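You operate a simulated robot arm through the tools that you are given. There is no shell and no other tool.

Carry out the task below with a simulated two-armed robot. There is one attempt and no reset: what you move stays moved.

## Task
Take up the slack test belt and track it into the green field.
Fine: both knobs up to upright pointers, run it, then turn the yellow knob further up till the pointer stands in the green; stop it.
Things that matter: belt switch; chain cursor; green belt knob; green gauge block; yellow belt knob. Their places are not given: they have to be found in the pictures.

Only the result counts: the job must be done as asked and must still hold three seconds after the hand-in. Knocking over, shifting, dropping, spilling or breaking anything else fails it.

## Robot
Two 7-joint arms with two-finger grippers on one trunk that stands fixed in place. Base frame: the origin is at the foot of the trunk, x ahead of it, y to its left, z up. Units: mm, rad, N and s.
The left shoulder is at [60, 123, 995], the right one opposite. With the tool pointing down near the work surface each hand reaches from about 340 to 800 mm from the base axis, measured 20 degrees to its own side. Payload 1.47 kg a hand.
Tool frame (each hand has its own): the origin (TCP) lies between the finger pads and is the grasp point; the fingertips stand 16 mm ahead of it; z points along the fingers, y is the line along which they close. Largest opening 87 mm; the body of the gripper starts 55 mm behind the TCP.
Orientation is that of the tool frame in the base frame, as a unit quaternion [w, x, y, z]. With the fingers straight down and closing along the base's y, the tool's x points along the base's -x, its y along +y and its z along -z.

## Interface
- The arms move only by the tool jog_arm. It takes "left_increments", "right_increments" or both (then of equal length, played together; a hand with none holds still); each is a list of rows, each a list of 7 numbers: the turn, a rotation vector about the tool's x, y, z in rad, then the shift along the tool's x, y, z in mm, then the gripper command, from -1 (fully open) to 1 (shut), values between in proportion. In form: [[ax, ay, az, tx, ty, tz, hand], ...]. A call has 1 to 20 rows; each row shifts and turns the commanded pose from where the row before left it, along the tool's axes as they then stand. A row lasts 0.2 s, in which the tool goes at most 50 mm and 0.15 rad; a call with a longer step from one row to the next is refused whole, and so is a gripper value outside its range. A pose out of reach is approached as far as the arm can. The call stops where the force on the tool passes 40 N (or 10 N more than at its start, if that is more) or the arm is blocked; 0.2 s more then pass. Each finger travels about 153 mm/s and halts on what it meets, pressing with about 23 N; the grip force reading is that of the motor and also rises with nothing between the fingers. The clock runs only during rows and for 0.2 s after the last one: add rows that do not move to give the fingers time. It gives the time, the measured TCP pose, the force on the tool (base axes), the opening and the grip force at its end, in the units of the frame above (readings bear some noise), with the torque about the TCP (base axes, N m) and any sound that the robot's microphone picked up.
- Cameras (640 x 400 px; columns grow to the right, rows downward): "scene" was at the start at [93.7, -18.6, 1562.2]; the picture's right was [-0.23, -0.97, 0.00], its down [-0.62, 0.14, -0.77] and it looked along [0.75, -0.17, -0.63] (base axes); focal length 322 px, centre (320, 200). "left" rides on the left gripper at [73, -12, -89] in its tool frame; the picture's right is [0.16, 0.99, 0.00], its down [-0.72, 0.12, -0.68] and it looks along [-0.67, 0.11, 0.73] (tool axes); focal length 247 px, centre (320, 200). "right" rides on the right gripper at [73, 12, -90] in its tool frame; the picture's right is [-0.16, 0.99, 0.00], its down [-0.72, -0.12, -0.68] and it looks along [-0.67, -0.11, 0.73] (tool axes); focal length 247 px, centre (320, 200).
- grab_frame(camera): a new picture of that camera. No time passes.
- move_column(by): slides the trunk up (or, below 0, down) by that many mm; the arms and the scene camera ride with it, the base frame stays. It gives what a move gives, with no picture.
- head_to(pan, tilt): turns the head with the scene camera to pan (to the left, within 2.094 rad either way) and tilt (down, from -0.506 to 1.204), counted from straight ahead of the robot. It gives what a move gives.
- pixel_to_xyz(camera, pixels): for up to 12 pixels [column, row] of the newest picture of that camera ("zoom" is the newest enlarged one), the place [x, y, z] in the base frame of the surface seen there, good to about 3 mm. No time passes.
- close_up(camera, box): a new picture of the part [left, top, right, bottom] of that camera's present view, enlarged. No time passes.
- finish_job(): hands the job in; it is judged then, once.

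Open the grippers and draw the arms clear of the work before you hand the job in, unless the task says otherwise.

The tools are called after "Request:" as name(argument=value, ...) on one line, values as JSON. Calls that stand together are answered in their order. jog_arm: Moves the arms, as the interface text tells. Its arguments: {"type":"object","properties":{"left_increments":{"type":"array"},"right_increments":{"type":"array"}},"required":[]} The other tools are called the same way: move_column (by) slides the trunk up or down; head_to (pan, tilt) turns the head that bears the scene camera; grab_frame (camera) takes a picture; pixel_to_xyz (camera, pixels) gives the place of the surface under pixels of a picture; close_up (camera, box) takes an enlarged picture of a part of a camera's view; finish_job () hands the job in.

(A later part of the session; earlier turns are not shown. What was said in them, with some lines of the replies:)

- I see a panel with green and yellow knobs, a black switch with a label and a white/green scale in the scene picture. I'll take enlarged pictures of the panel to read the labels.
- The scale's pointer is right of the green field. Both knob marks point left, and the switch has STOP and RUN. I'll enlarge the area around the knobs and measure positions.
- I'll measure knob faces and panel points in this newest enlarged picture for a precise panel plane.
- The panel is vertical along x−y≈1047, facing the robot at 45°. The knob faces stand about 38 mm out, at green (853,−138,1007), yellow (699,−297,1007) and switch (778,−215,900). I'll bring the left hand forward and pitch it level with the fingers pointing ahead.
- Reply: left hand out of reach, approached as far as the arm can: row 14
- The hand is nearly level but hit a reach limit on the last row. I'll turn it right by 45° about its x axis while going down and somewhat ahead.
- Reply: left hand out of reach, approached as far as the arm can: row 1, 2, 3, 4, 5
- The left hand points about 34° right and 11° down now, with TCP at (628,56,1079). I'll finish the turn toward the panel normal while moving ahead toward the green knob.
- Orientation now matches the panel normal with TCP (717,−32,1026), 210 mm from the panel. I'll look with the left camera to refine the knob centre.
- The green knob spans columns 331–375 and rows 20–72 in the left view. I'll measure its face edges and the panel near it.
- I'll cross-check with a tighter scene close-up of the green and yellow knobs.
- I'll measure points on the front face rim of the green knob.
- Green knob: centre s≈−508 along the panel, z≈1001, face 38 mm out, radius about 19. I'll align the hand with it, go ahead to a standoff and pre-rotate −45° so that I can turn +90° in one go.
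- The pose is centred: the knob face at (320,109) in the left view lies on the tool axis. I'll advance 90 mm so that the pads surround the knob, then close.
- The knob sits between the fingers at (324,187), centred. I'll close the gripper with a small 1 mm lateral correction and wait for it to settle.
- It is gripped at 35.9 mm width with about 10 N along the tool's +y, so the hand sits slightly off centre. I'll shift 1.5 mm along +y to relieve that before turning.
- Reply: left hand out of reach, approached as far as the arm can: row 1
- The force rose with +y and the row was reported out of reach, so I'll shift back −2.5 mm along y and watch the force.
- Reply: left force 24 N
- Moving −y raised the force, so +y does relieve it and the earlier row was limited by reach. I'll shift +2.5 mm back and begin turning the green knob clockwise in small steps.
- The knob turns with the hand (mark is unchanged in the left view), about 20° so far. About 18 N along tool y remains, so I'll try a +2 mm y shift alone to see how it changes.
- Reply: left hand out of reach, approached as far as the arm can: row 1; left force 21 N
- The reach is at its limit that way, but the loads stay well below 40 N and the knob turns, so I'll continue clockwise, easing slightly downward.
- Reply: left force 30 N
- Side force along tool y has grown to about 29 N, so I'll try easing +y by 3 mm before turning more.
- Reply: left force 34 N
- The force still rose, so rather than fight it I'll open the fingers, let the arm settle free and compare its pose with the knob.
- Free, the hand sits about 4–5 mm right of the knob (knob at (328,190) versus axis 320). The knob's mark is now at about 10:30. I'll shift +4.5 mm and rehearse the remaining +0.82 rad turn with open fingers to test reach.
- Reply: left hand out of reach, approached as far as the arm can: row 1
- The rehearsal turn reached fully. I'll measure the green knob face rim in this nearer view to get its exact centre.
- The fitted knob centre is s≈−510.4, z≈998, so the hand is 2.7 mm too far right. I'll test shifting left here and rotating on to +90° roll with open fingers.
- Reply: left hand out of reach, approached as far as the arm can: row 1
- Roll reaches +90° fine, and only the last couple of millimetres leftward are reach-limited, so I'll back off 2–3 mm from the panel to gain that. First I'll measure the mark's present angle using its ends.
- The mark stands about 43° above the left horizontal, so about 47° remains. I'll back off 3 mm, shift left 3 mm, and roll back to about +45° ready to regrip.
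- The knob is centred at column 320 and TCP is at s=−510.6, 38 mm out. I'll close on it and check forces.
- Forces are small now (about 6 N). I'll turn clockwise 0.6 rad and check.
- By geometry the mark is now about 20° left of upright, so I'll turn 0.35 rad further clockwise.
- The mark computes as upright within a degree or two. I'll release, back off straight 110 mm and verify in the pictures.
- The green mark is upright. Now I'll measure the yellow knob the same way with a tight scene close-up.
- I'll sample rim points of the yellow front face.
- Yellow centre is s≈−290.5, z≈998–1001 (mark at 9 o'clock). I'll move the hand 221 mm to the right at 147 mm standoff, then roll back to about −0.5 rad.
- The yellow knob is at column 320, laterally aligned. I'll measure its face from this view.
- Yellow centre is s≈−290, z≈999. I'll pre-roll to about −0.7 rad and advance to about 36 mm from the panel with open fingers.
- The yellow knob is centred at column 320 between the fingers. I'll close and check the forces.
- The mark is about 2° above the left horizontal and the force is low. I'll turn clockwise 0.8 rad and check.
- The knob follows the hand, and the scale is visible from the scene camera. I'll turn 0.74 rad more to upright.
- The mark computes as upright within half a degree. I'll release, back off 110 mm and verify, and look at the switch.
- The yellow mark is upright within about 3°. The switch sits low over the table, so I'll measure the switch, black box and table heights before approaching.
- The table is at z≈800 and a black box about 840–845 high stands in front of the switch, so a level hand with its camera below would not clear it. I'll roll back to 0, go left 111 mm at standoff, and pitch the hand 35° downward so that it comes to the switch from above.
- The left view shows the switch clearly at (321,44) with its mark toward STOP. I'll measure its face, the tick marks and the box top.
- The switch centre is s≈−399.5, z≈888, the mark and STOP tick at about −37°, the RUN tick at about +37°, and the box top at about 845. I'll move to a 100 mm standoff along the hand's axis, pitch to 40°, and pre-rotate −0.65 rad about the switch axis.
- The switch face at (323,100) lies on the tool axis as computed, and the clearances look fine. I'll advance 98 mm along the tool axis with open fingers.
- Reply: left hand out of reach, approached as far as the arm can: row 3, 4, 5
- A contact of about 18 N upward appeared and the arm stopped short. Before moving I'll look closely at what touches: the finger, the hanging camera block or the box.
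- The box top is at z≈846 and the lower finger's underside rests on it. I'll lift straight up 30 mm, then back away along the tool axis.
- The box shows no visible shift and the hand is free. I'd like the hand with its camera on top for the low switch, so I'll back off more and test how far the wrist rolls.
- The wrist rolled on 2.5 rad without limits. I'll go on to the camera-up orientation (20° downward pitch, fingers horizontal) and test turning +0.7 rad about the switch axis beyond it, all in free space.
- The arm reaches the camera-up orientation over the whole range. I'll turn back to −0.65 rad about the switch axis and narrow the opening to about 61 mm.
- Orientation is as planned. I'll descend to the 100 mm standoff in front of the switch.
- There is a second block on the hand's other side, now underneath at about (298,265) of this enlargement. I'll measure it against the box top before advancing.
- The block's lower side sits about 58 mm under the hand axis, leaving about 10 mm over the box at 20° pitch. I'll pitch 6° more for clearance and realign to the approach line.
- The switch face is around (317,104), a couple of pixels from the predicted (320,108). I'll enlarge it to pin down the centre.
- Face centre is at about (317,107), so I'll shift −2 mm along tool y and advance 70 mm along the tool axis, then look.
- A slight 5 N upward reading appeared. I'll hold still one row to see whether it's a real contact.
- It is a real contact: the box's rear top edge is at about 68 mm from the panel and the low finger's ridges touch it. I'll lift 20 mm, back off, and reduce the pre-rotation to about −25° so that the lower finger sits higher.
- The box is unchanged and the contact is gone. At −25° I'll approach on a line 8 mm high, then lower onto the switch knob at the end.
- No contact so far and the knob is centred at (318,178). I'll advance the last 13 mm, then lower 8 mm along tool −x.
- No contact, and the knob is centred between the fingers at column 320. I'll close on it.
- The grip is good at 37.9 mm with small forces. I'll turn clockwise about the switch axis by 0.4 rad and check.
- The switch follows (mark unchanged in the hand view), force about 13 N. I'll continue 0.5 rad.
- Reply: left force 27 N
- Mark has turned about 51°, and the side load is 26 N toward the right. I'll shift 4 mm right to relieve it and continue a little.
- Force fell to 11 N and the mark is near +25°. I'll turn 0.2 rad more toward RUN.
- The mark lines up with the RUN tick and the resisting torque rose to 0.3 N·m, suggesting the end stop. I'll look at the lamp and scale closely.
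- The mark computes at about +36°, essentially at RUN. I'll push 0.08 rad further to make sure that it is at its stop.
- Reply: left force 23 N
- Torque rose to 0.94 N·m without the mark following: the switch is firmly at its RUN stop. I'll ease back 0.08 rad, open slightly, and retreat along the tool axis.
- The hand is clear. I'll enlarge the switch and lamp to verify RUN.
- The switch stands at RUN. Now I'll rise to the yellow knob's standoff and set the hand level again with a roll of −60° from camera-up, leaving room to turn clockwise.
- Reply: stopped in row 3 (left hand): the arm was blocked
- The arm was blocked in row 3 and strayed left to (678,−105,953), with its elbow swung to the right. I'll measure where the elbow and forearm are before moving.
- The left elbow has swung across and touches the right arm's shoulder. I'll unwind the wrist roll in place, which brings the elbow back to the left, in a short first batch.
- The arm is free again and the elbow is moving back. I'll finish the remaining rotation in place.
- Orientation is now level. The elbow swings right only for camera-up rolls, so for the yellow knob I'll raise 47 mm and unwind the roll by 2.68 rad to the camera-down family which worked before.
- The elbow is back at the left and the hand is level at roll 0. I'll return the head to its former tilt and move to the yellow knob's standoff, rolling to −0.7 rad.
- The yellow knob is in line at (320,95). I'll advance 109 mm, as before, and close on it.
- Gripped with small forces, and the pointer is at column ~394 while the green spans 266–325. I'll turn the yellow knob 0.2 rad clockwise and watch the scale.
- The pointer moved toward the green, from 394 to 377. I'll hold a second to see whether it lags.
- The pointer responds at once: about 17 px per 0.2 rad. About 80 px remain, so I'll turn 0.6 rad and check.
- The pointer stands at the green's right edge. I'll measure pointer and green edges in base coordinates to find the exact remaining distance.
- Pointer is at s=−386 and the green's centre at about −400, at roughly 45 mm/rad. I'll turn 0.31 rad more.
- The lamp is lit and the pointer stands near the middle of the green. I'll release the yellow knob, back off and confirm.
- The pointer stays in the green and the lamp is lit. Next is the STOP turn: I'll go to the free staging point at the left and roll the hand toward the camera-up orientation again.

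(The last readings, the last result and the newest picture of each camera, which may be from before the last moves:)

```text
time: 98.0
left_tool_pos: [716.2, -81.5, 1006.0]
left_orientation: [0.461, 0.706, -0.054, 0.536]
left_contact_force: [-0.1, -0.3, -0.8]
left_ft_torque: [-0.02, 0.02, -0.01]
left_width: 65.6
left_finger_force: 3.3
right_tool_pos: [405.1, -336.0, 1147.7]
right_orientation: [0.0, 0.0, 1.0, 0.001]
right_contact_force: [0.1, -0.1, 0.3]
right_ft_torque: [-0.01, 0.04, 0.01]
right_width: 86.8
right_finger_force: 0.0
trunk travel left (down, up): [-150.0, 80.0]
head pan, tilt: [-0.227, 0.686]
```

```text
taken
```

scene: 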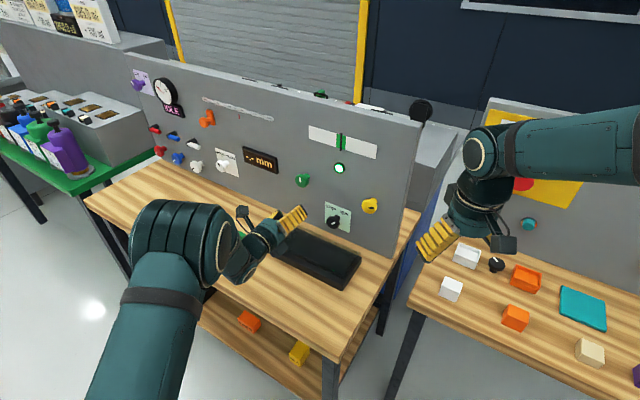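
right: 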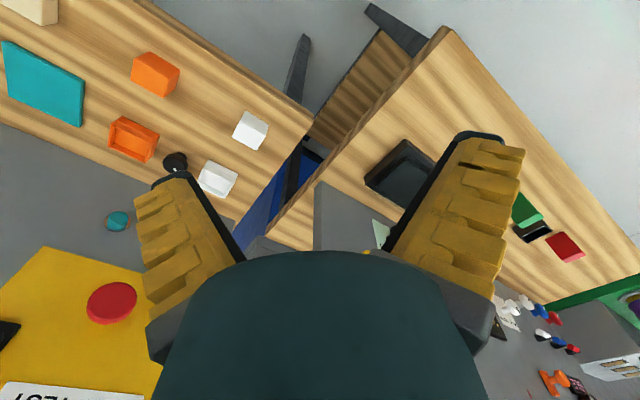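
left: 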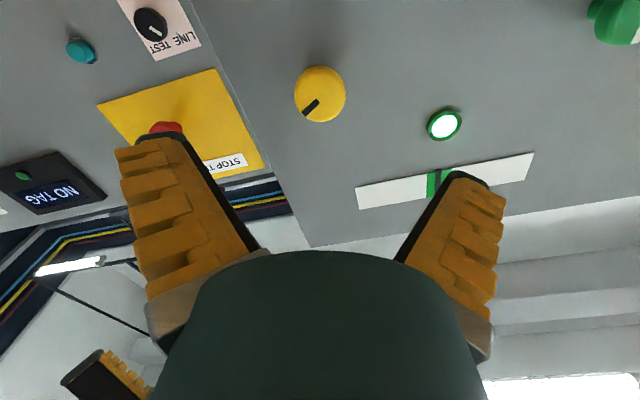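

Now at θ≈−36° level with the elbow high left. I'll rotate on to θ=+25° with a 26° downward pitch, still at the staging point.

Request:
jog_arm(left_increments=[[0.0305, -0.051, 0.1314, 0, 0, 0, -0.4], [0.0305, -0.051, 0.1314, 0, 0, 0, -0.4], [0.0305, -0.051, 0.1314, 0, 0, 0, -0.4], [0.0305, -0.051, 0.1314, 0, 0, 0, -0.4], [0.0305, -0.051, 0.1314, 0, 0, 0, -0.4], [0.0305, -0.051, 0.1314, 0, 0, 0, -0.4], [0.0305, -0.051, 0.1314, 0, 0, 0, -0.4], [0.0305, -0.051, 0.1314, 0, 0, 0, -0.4], [0, 0, 0, 0, 0, 0, -0.4]])

Request:
grab_frame(camera="scene")

Request:
grab_frame(camera="left")

```text
time: 100.0
left_tool_pos: [715.3, -80.8, 1004.8]
left_orientation: [0.028, 0.721, -0.422, 0.548]
left_contact_force: [0.6, 0.1, -0.8]
left_ft_torque: [0.02, 0.01, -0.01]
left_width: 65.3
left_finger_force: 3.5
right_tool_pos: [405.0, -334.6, 1147.4]
right_orientation: [0.001, 0.0, 1.0, 0.0]
right_contact_force: [-1.3, 0.1, 0.0]
right_ft_torque: [-0.04, 0.03, -0.02]
right_width: 87.0
right_finger_force: 0.1
trunk travel left (down, up): [-150.0, 80.0]
head pan, tilt: [-0.227, 0.686]
```

```text
taken
```

scene: 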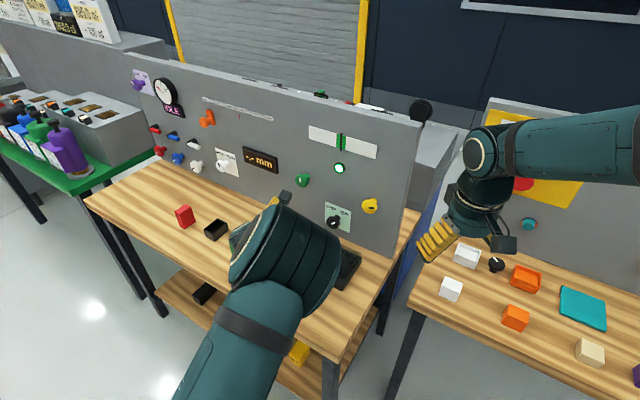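

```text
taken
```

left: 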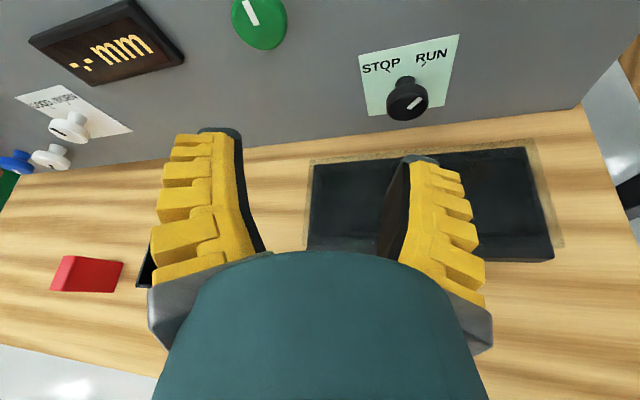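

Orientation is as planned, the elbow is high and clear of the right arm. I'll move to a 70 mm standoff, 8 mm high, in front of the switch.

Request:
jog_arm(left_increments=[[0, 0, 0, -1.5, 23.5, 23.75, -0.4], [0, 0, 0, -1.5, 23.5, 23.75, -0.4], [0, 0, 0, -1.5, 23.5, 23.75, -0.4], [0, 0, 0, -1.5, 23.5, 23.75, -0.4], [0, 0, 0, 0, 0, 0, -0.4]])

Request:
grab_frame(camera="left")

Request:
grab_frame(camera="scene")

```text
time: 101.2
left_tool_pos: [728.3, -185.0, 923.2]
left_orientation: [0.028, 0.721, -0.422, 0.548]
left_contact_force: [1.3, -0.4, 0.5]
left_ft_torque: [0.01, 0.03, -0.01]
left_width: 65.4
left_finger_force: 3.2
right_tool_pos: [406.0, -334.8, 1147.7]
right_orientation: [0.0, 0.0, 1.0, 0.0]
right_contact_force: [-0.6, 0.4, 0.6]
right_ft_torque: [0.01, -0.02, 0.02]
right_width: 87.1
right_finger_force: 0.0
trunk travel left (down, up): [-150.0, 80.0]
head pan, tilt: [-0.227, 0.686]
```

```text
taken
```

left: 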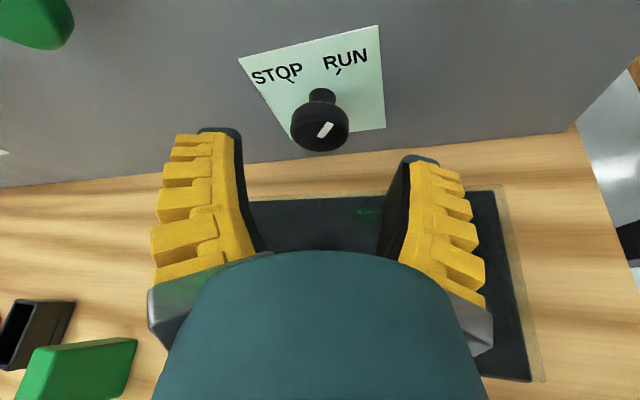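

```text
taken
```

scene: 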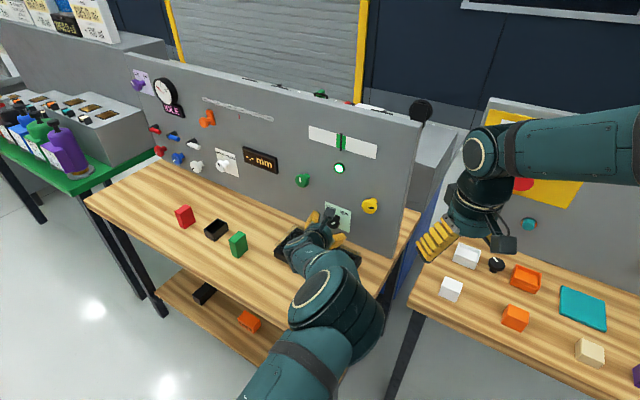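

The switch is centred at (320,128). I'll advance 50 mm on the raised line and check for contact.

Request:
jog_arm(left_increments=[[0, 0, 0, 0, 0, 25, -0.4], [0, 0, 0, 0, 0, 25, -0.4], [0, 0, 0, 0, 0, 0, -0.4]])

Request:
grab_frame(camera="left")

```text
time: 102.0
left_tool_pos: [767.3, -210.2, 905.0]
left_orientation: [0.029, 0.721, -0.422, 0.548]
left_contact_force: [-0.1, 0.2, 1.1]
left_ft_torque: [0.0, -0.02, -0.01]
left_width: 65.4
left_finger_force: 3.2
right_tool_pos: [405.5, -336.1, 1148.6]
right_orientation: [0.0, 0.0, 1.0, -0.001]
right_contact_force: [-0.1, -0.1, 0.3]
right_ft_torque: [0.02, 0.0, -0.01]
right_width: 86.9
right_finger_force: 0.0
trunk travel left (down, up): [-150.0, 80.0]
head pan, tilt: [-0.227, 0.686]
```

```text
taken
```

left: 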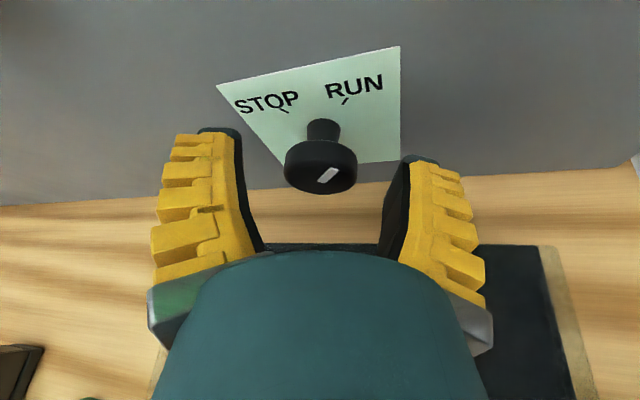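

No contact. I'll advance 19 mm more, lower 9 mm along tool −x, then close on the switch.

Request:
jog_arm(left_increments=[[0, 0, 0, 0, 0.7, 19, -0.4], [0, 0, 0, -4.5, 0, 0, -0.4], [0, 0, 0, -4.5, 0, 0, -0.4], [0, 0, 0, 0, 0, 0, -0.4]])

Request:
grab_frame(camera="left")

```text
time: 103.0
left_tool_pos: [779.2, -216.2, 889.1]
left_orientation: [0.029, 0.721, -0.422, 0.548]
left_contact_force: [-0.1, 0.3, 0.4]
left_ft_torque: [-0.01, -0.02, 0.01]
left_width: 65.5
left_finger_force: 2.9
right_tool_pos: [405.9, -334.8, 1147.4]
right_orientation: [0.0, 0.001, 1.0, 0.001]
right_contact_force: [0.9, -0.4, 0.1]
right_ft_torque: [0.01, -0.05, 0.0]
right_width: 87.0
right_finger_force: 0.0
trunk travel left (down, up): [-150.0, 80.0]
head pan, tilt: [-0.227, 0.686]
```

```text
taken
```

left: 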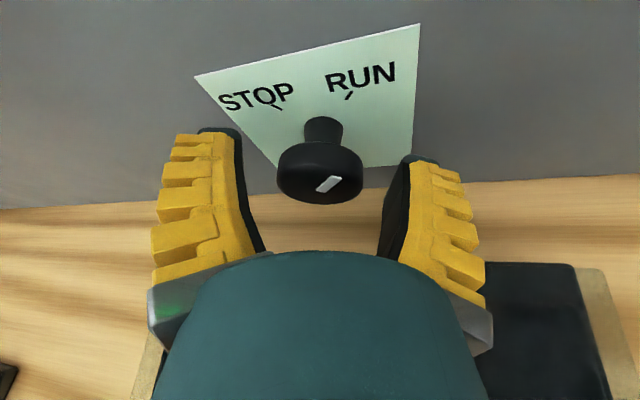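

The knob is centred at (320,175) without contact. I'll close and start turning counterclockwise by 0.3 rad about the switch axis.

Request:
jog_arm(left_increments=[[0, 0, 0, 0, 0, 0, 0.2], [0, 0, 0, 0, 0, 0, 1], [0, 0, 0, 0, 0, 0, 1], [-0.0437, 0, -0.09, 0, 0, 0, 1], [-0.0437, 0, -0.09, 0, 0, 0, 1], [-0.0437, 0, -0.09, 0, 0, 0, 1], [0, 0, 0, 0, 0, 0, 1]])

Request:
grab_frame(camera="left")

Request:
close_up(camera="scene", box=[270, 110, 430, 250])

```text
time: 104.6
left_tool_pos: [780.2, -215.4, 889.0]
left_orientation: [0.149, 0.768, -0.356, 0.511]
left_contact_force: [1.2, 2.6, 3.0]
left_ft_torque: [0.23, 0.2, 0.07]
left_width: 36.5
left_finger_force: 30.2
right_tool_pos: [405.4, -335.0, 1148.6]
right_orientation: [0.0, 0.0, 1.0, -0.001]
right_contact_force: [0.0, 1.0, 0.0]
right_ft_torque: [0.01, 0.0, -0.02]
right_width: 87.2
right_finger_force: 0.2
trunk travel left (down, up): [-150.0, 80.0]
head pan, tilt: [-0.227, 0.686]
```

```text
taken
```

left: 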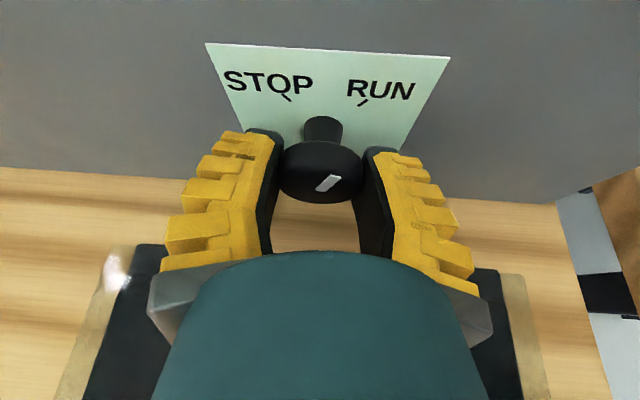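

```text
2.86 times, centred on (350, 180) of scene
```

zoom: 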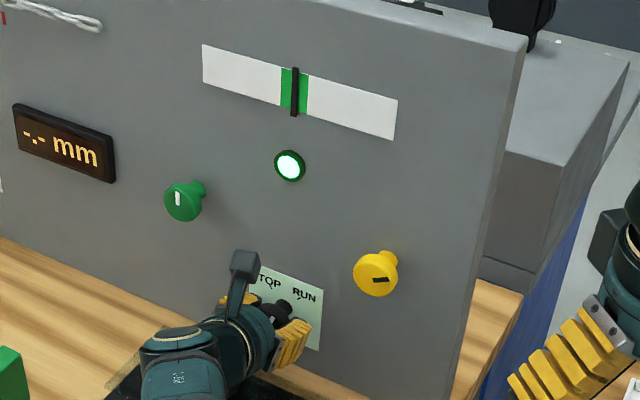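

The switch turns with the hand and forces are tiny. I'll continue counterclockwise 0.6 rad.

Request:
jog_arm(left_increments=[[-0.0437, 0, -0.09, 0, 0, 0, 1], [-0.0437, 0, -0.09, 0, 0, 0, 1], [-0.0437, 0, -0.09, 0, 0, 0, 1], [-0.0437, 0, -0.09, 0, 0, 0, 1], [-0.0437, 0, -0.09, 0, 0, 0, 1], [-0.0437, 0, -0.09, 0, 0, 0, 1], [0, 0, 0, 0, 0, 0, 1]])

Request:
grab_frame(camera="left")

Request:
close_up(camera="scene", box=[270, 110, 430, 250])

```text
time: 106.2
left_tool_pos: [780.1, -214.0, 888.0]
left_orientation: [0.378, 0.809, -0.2, 0.402]
left_contact_force: [14.9, 13.0, 4.1]
left_ft_torque: [-0.12, -0.23, 0.17]
left_width: 35.8
left_finger_force: 29.9
right_tool_pos: [406.8, -332.9, 1146.8]
right_orientation: [0.0, -0.001, 1.0, -0.001]
right_contact_force: [0.4, 0.3, -0.2]
right_ft_torque: [0.0, 0.02, 0.0]
right_width: 87.1
right_finger_force: 0.1
trunk travel left (down, up): [-150.0, 80.0]
head pan, tilt: [-0.227, 0.686]
```

```text
taken
```

left: 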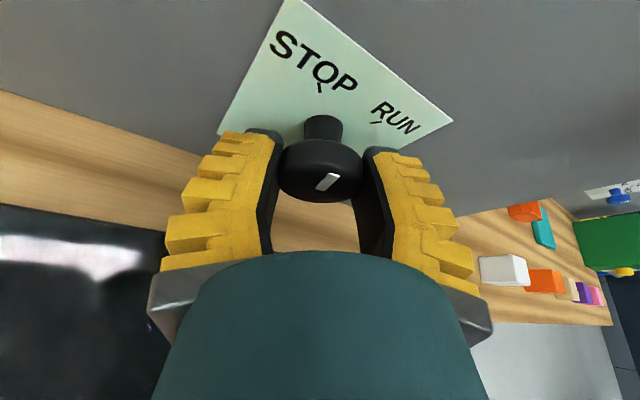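

```text
2.86 times, centred on (350, 180) of scene
```

zoom: 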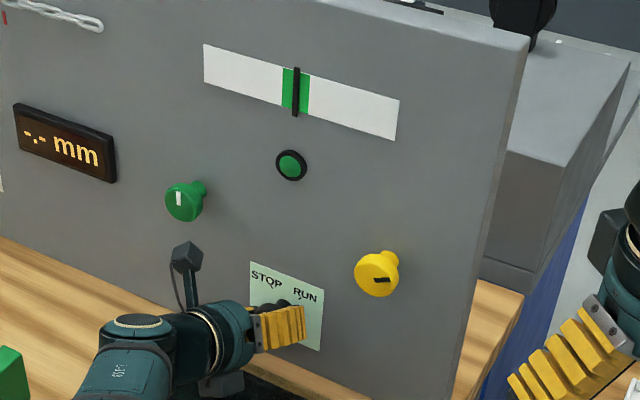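

The lamp has gone out, so the belt is stopped. The mark is at about −15°, so I'll relieve the 20 N side load by 3 mm left and turn 0.24 rad further toward the STOP tick.

Request:
jog_arm(left_increments=[[0, 0, 0, 1.2, -2.7, -0.6, 1], [-0.0524, 0, -0.108, 0, 0, 0, 1], [-0.0524, 0, -0.108, 0, 0, 0, 1], [0, 0, 0, 0, 0, 0, 1]])

Request:
grab_frame(camera="left")

```text
time: 107.2
left_tool_pos: [778.2, -213.2, 886.3]
left_orientation: [0.46, 0.806, -0.131, 0.349]
left_contact_force: [25.3, 17.1, 0.3]
left_ft_torque: [-0.17, -0.26, 0.23]
left_width: 33.0
left_finger_force: 30.3
left hand out of reach, approached as far as the arm can: row 3
right_tool_pos: [408.3, -334.3, 1149.0]
right_orientation: [-0.001, 0.0, 1.0, -0.002]
right_contact_force: [-0.1, -0.8, -0.6]
right_ft_torque: [0.04, 0.04, 0.03]
right_width: 87.3
right_finger_force: 0.0
trunk travel left (down, up): [-150.0, 80.0]
head pan, tilt: [-0.227, 0.686]
```

```text
taken
```

left: 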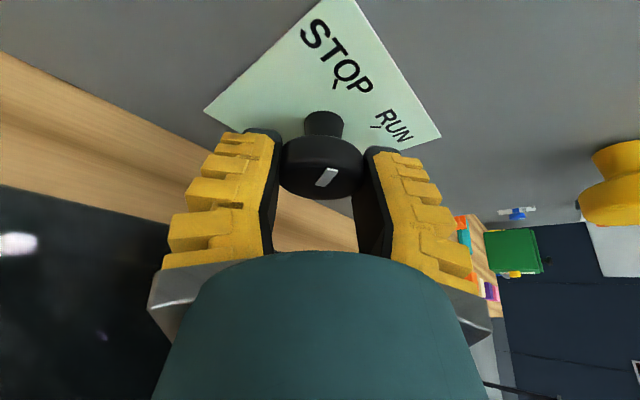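

The arm is at its reach limit with 30 N, and the mark is at about −28°. I'll open slightly, retreat 45 mm, rotate back to near θ≈−5°, and look before regripping for the last bit.

Request:
jog_arm(left_increments=[[0, 0, 0, 0, 0, 0, -0.05], [0, 0, 0, 0, 0, 0, -0.05], [0, 0, 0, 0, 0, -15, -0.05], [0, 0, 0, 0, 0, -30, -0.05], [0.0524, 0, 0.108, 0, 0, 0, -0.05], [0.0524, 0, 0.108, 0, 0, 0, -0.4], [0.0524, 0, 0.108, 0, 0, 0, -0.4], [0.0524, 0, 0.108, 0, 0, 0, -0.4], [0.0524, 0, 0.108, 0, 0, 0, -0.4], [0, 0, 0, 0, 0, 0, -0.4]])

Request:
grab_frame(camera="left")

Request:
close_up(camera="scene", box=[270, 110, 430, 250])

```text
time: 109.4
left_tool_pos: [757.4, -177.7, 902.6]
left_orientation: [0.243, 0.793, -0.298, 0.473]
left_contact_force: [0.1, -0.5, -0.3]
left_ft_torque: [0.03, 0.02, -0.02]
left_width: 65.3
left_finger_force: 2.8
right_tool_pos: [405.9, -335.3, 1145.8]
right_orientation: [0.0, 0.0, 1.0, 0.0]
right_contact_force: [0.8, 0.6, 0.4]
right_ft_torque: [0.03, 0.02, 0.0]
right_width: 87.1
right_finger_force: 0.2
trunk travel left (down, up): [-150.0, 80.0]
head pan, tilt: [-0.227, 0.686]
```

```text
taken
```

left: 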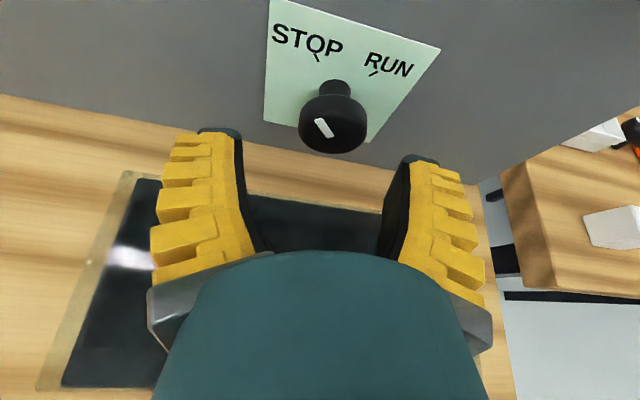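

```text
2.86 times, centred on (350, 180) of scene
```

zoom: 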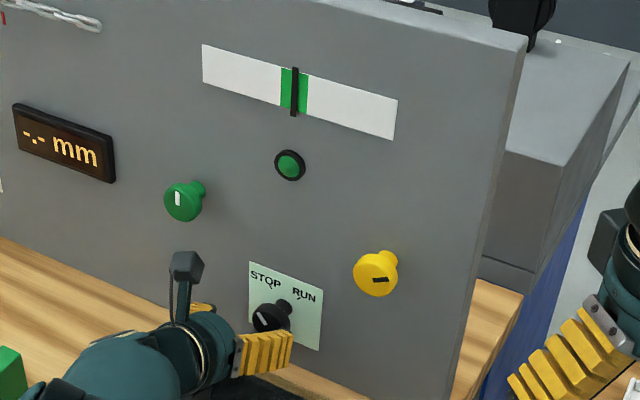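

The lamp is off and the mark points toward STOP. I'll enlarge the switch to judge how close it is to the STOP tick.

Request:
close_up(camera="scene", box=[310, 195, 360, 235])

Request:
close_up(camera="left", box=[260, 0, 420, 160])

Request:
pixel_to_xyz(camera="left", pixels=[[318, 121], [323, 128], [329, 135], [313, 131], [353, 131], [333, 147], [331, 108]])

```text
10.00 times, centred on (335, 215) of scene
```

zoom: 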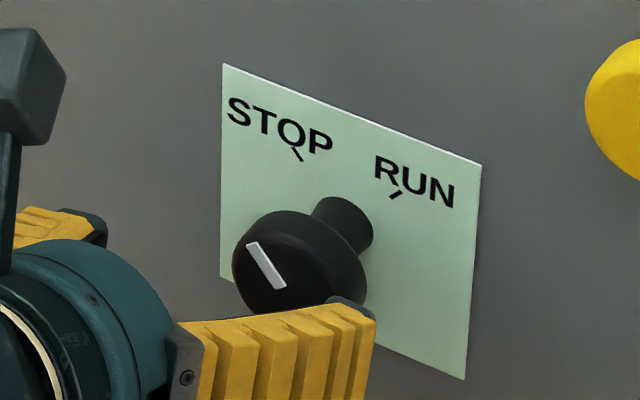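

```text
2.50 times, centred on (340, 80) of left
```

zoom: 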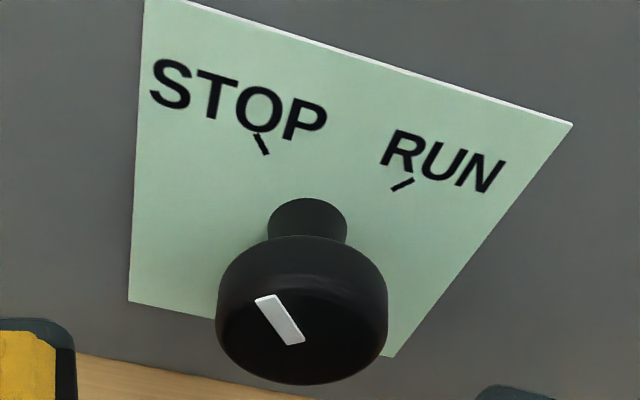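

```text
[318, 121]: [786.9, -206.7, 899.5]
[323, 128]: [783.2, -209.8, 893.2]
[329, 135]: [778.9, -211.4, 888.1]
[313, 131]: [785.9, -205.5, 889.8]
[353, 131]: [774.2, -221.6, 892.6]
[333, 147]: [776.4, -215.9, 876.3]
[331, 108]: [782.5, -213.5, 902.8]
```

The mark measures about −38°, right at STOP, with the lamp off and the pointer still in the green. I'll retreat to the free staging point up and to the left.

Request:
jog_arm(left_increments=[[0, 0, 0, 0, 0, -20, -0.4], [0, 0, 0, 0, 0, -20, -0.4], [0, 0, 0, 13.6, -7.4, -35.2, -0.4], [0, 0, 0, 13.6, -7.4, -35.2, -0.4], [0, 0, 0, 13.6, -7.4, -35.2, -0.4], [0, 0, 0, 0, 0, 0, -1], [0, 0, 0, 0, 0, 0, -1]])

Request:
grab_frame(camera="scene")

```text
time: 111.0
left_tool_pos: [698.4, -75.0, 998.7]
left_orientation: [0.243, 0.793, -0.298, 0.473]
left_contact_force: [-0.4, -0.3, -0.5]
left_ft_torque: [0.0, 0.0, 0.0]
left_width: 86.9
left_finger_force: 0.1
right_tool_pos: [405.8, -334.3, 1147.3]
right_orientation: [-0.001, 0.0, 1.0, 0.0]
right_contact_force: [-1.8, 0.0, -0.1]
right_ft_torque: [0.02, -0.03, 0.0]
right_width: 86.9
right_finger_force: 0.0
trunk travel left (down, up): [-150.0, 80.0]
head pan, tilt: [-0.227, 0.686]
```

```text
taken
```

scene: 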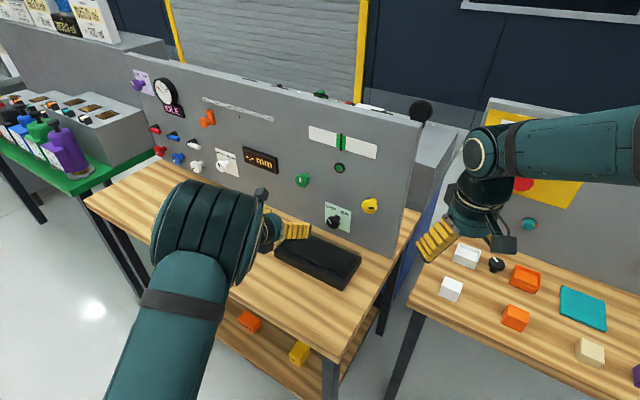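

The panel is now unobstructed. I'll take close-ups of the switch, knobs and scale to verify the final state.

Request:
close_up(camera="scene", box=[285, 110, 395, 240])

Request:
close_up(camera="scene", box=[310, 195, 360, 235])

Request:
close_up(camera="scene", box=[300, 115, 390, 180])

```text
3.08 times, centred on (340, 175) of scene
```

zoom: 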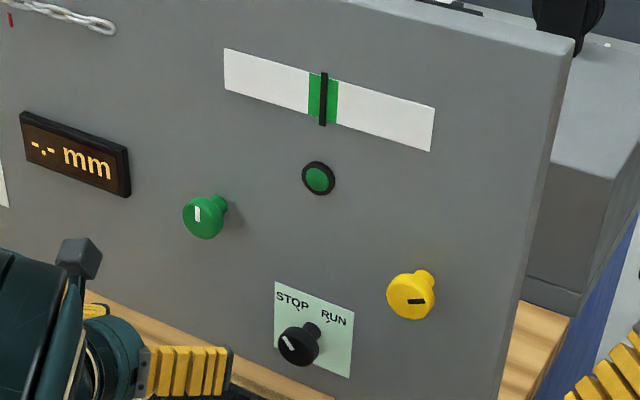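

```text
10.00 times, centred on (335, 215) of scene
```

zoom: 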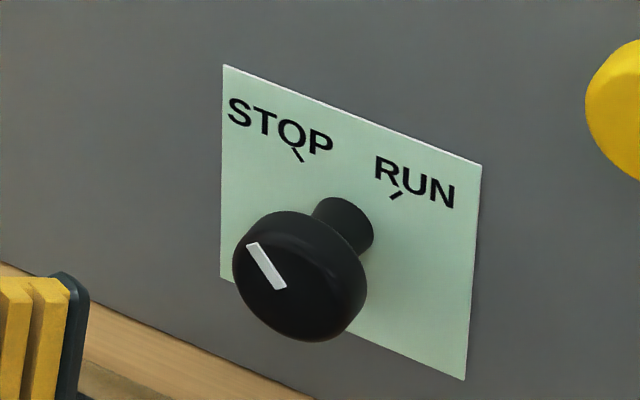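

```text
6.15 times, centred on (345, 148) of scene
```

zoom: 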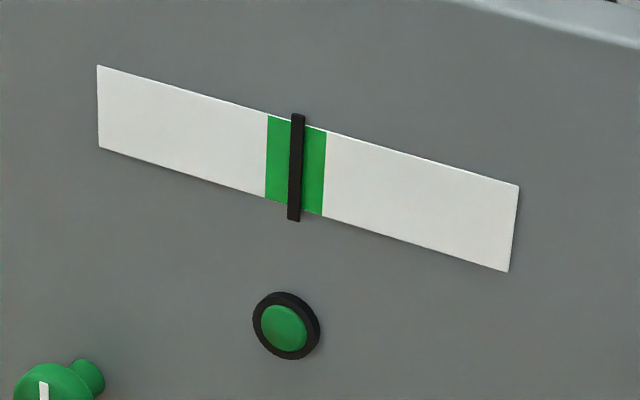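

Everything stands as asked: switch at STOP, lamp off, pointer in the green, green knob upright. I'll unwind the wrist roll in free space so that the elbow returns to the left.

Request:
jog_arm(left_increments=[[0, 0, -0.149, 0, 0, -5, -1], [0, 0, -0.149, 0, 0, -5, -1], [0, 0, -0.149, 0, 0, -5, -1], [0, 0, -0.149, 0, 0, -5, -1], [0, 0, -0.149, 0, 0, 0, -1], [0, 0, -0.149, 0, 0, 0, -1], [0, 0, -0.149, 0, 0, 0, -1], [0, 0, -0.149, 0, 0, 0, -1], [0, 0, -0.149, 0, 0, 0, -1], [0, 0, -0.149, 0, 0, 0, -1], [0, 0, -0.149, 0, 0, 0, -1], [0, 0, -0.149, 0, 0, 0, -1], [0, 0, -0.149, 0, 0, 0, -1], [0, 0, -0.149, 0, 0, 0, -1], [0, 0, -0.149, 0, 0, 0, -1], [0, 0, -0.149, 0, 0, 0, -1], [0, 0, -0.149, 0, 0, 0, -1], [0, 0, -0.149, 0, 0, 0, -1], [0, 0, -0.149, 0, 0, 0, -1], [0, 0, 0, 0, 0, 0, -1]])

Request:
grab_frame(camera="scene")

```text
time: 115.2
left_tool_pos: [687.3, -62.5, 1010.3]
left_orientation: [0.504, 0.415, 0.738, -0.169]
left_contact_force: [-0.2, -0.9, 0.2]
left_ft_torque: [0.03, -0.01, -0.02]
left_width: 86.9
left_finger_force: 0.2
right_tool_pos: [406.4, -335.2, 1147.2]
right_orientation: [0.0, 0.0, 1.0, 0.001]
right_contact_force: [0.9, 0.0, -0.8]
right_ft_torque: [0.03, 0.0, -0.01]
right_width: 87.0
right_finger_force: 0.0
trunk travel left (down, up): [-150.0, 80.0]
head pan, tilt: [-0.227, 0.686]
```

```text
taken
```

scene: 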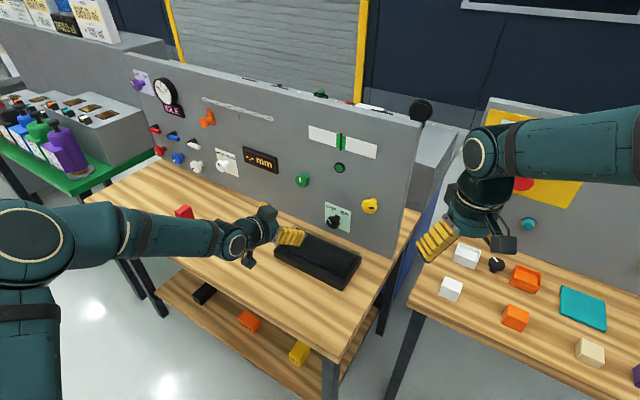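

The elbow is back at the left. I'll draw the hand back and up, away from the work.

Request:
jog_arm(left_increments=[[0, 0, 0, -7.3, 1.9, -39.6, -1], [0, 0, 0, -7.3, 1.9, -39.6, -1], [0, 0, 0, -7.3, 1.9, -39.6, -1], [0, 0, 0, -7.3, 1.9, -39.6, -1], [0, 0, 0, -7.3, 1.9, -39.6, -1], [0, 0, 0, 0, 0, 0, -1], [0, 0, 0, 0, 0, 0, -1]])

Request:
grab_frame(camera="scene")

Request:
close_up(camera="scene", box=[280, 110, 400, 250])

Request:
close_up(camera="scene", box=[160, 180, 370, 300])

```text
time: 116.8
left_tool_pos: [576.4, 58.5, 1129.6]
left_orientation: [0.505, 0.416, 0.737, -0.168]
left_contact_force: [-0.2, -0.8, 0.0]
left_ft_torque: [0.01, 0.0, -0.06]
left_width: 87.1
left_finger_force: 0.1
right_tool_pos: [405.6, -334.7, 1147.5]
right_orientation: [0.001, 0.0, 1.0, -0.001]
right_contact_force: [-1.1, -0.5, 0.3]
right_ft_torque: [-0.03, -0.01, -0.01]
right_width: 87.1
right_finger_force: 0.1
trunk travel left (down, up): [-150.0, 80.0]
head pan, tilt: [-0.227, 0.686]
```

```text
taken
```

scene: 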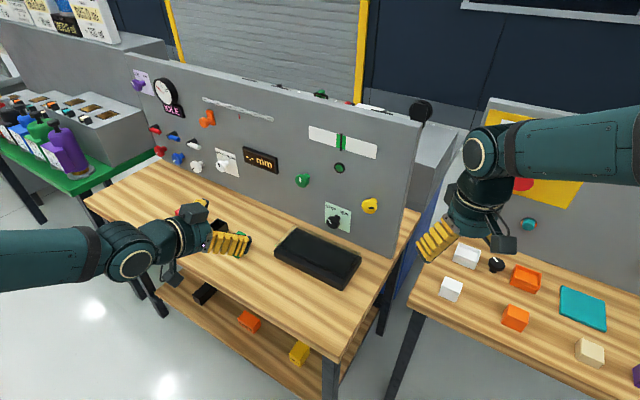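

```text
2.86 times, centred on (340, 180) of scene
```

zoom: 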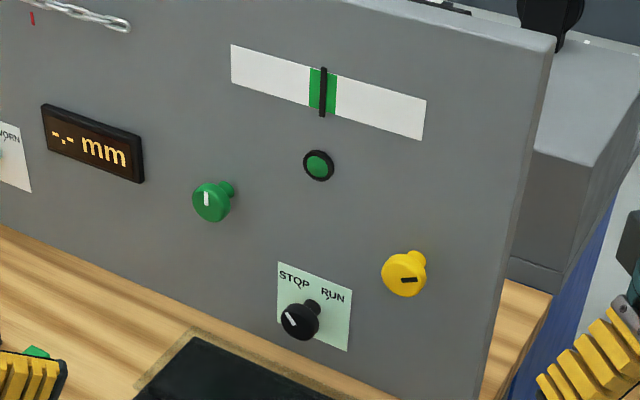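

```text
3.05 times, centred on (265, 240) of scene
```

zoom: 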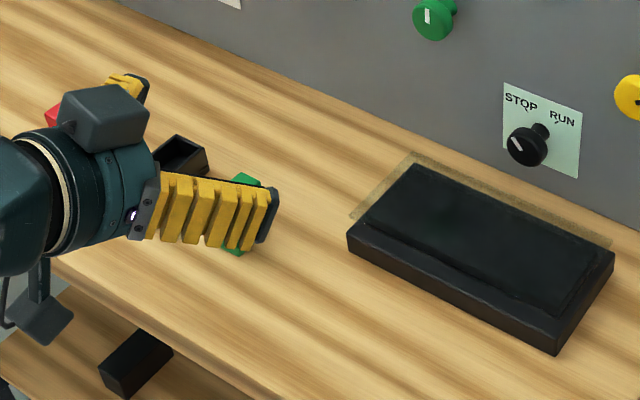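

Both arms are clear with open grippers, nothing else has visibly moved, the pointer is in the green and the switch is at STOP with the lamp off. I hand the job in.

Request:
finish_job()

```text
The job is handed in.
```

The test belt is tracked and stopped, and I've handed the job in. At hand-in the pointer stood near the middle of the green field, the switch was at STOP and the lamp was off.

- **Knobs:** I turned both up from pointing left until their marks stood upright. The green one is within about 2° of upright. The yellow one read upright to within about 3° before I turned it further.
- **Run and tracking:** With the belt running, I turned the yellow knob about 64° more until the pointer entered the green and the lamp lit. I then stopped the belt, and the pointer stayed where it was.
- **Contact with the black box:** The left hand's lower finger touched the black box in front of the switch twice while I was reaching for the switch, with up to about 18 N. I backed off each time, and the pictures show no shift of the box.
- **Contact between the arms:** At one point the left arm was blocked, apparently with its elbow against the right arm's shoulder. I reversed out of it, and nothing else was involved.

Both arms are drawn back with open grippers. The chain cursor and the green gauge block were not handled.
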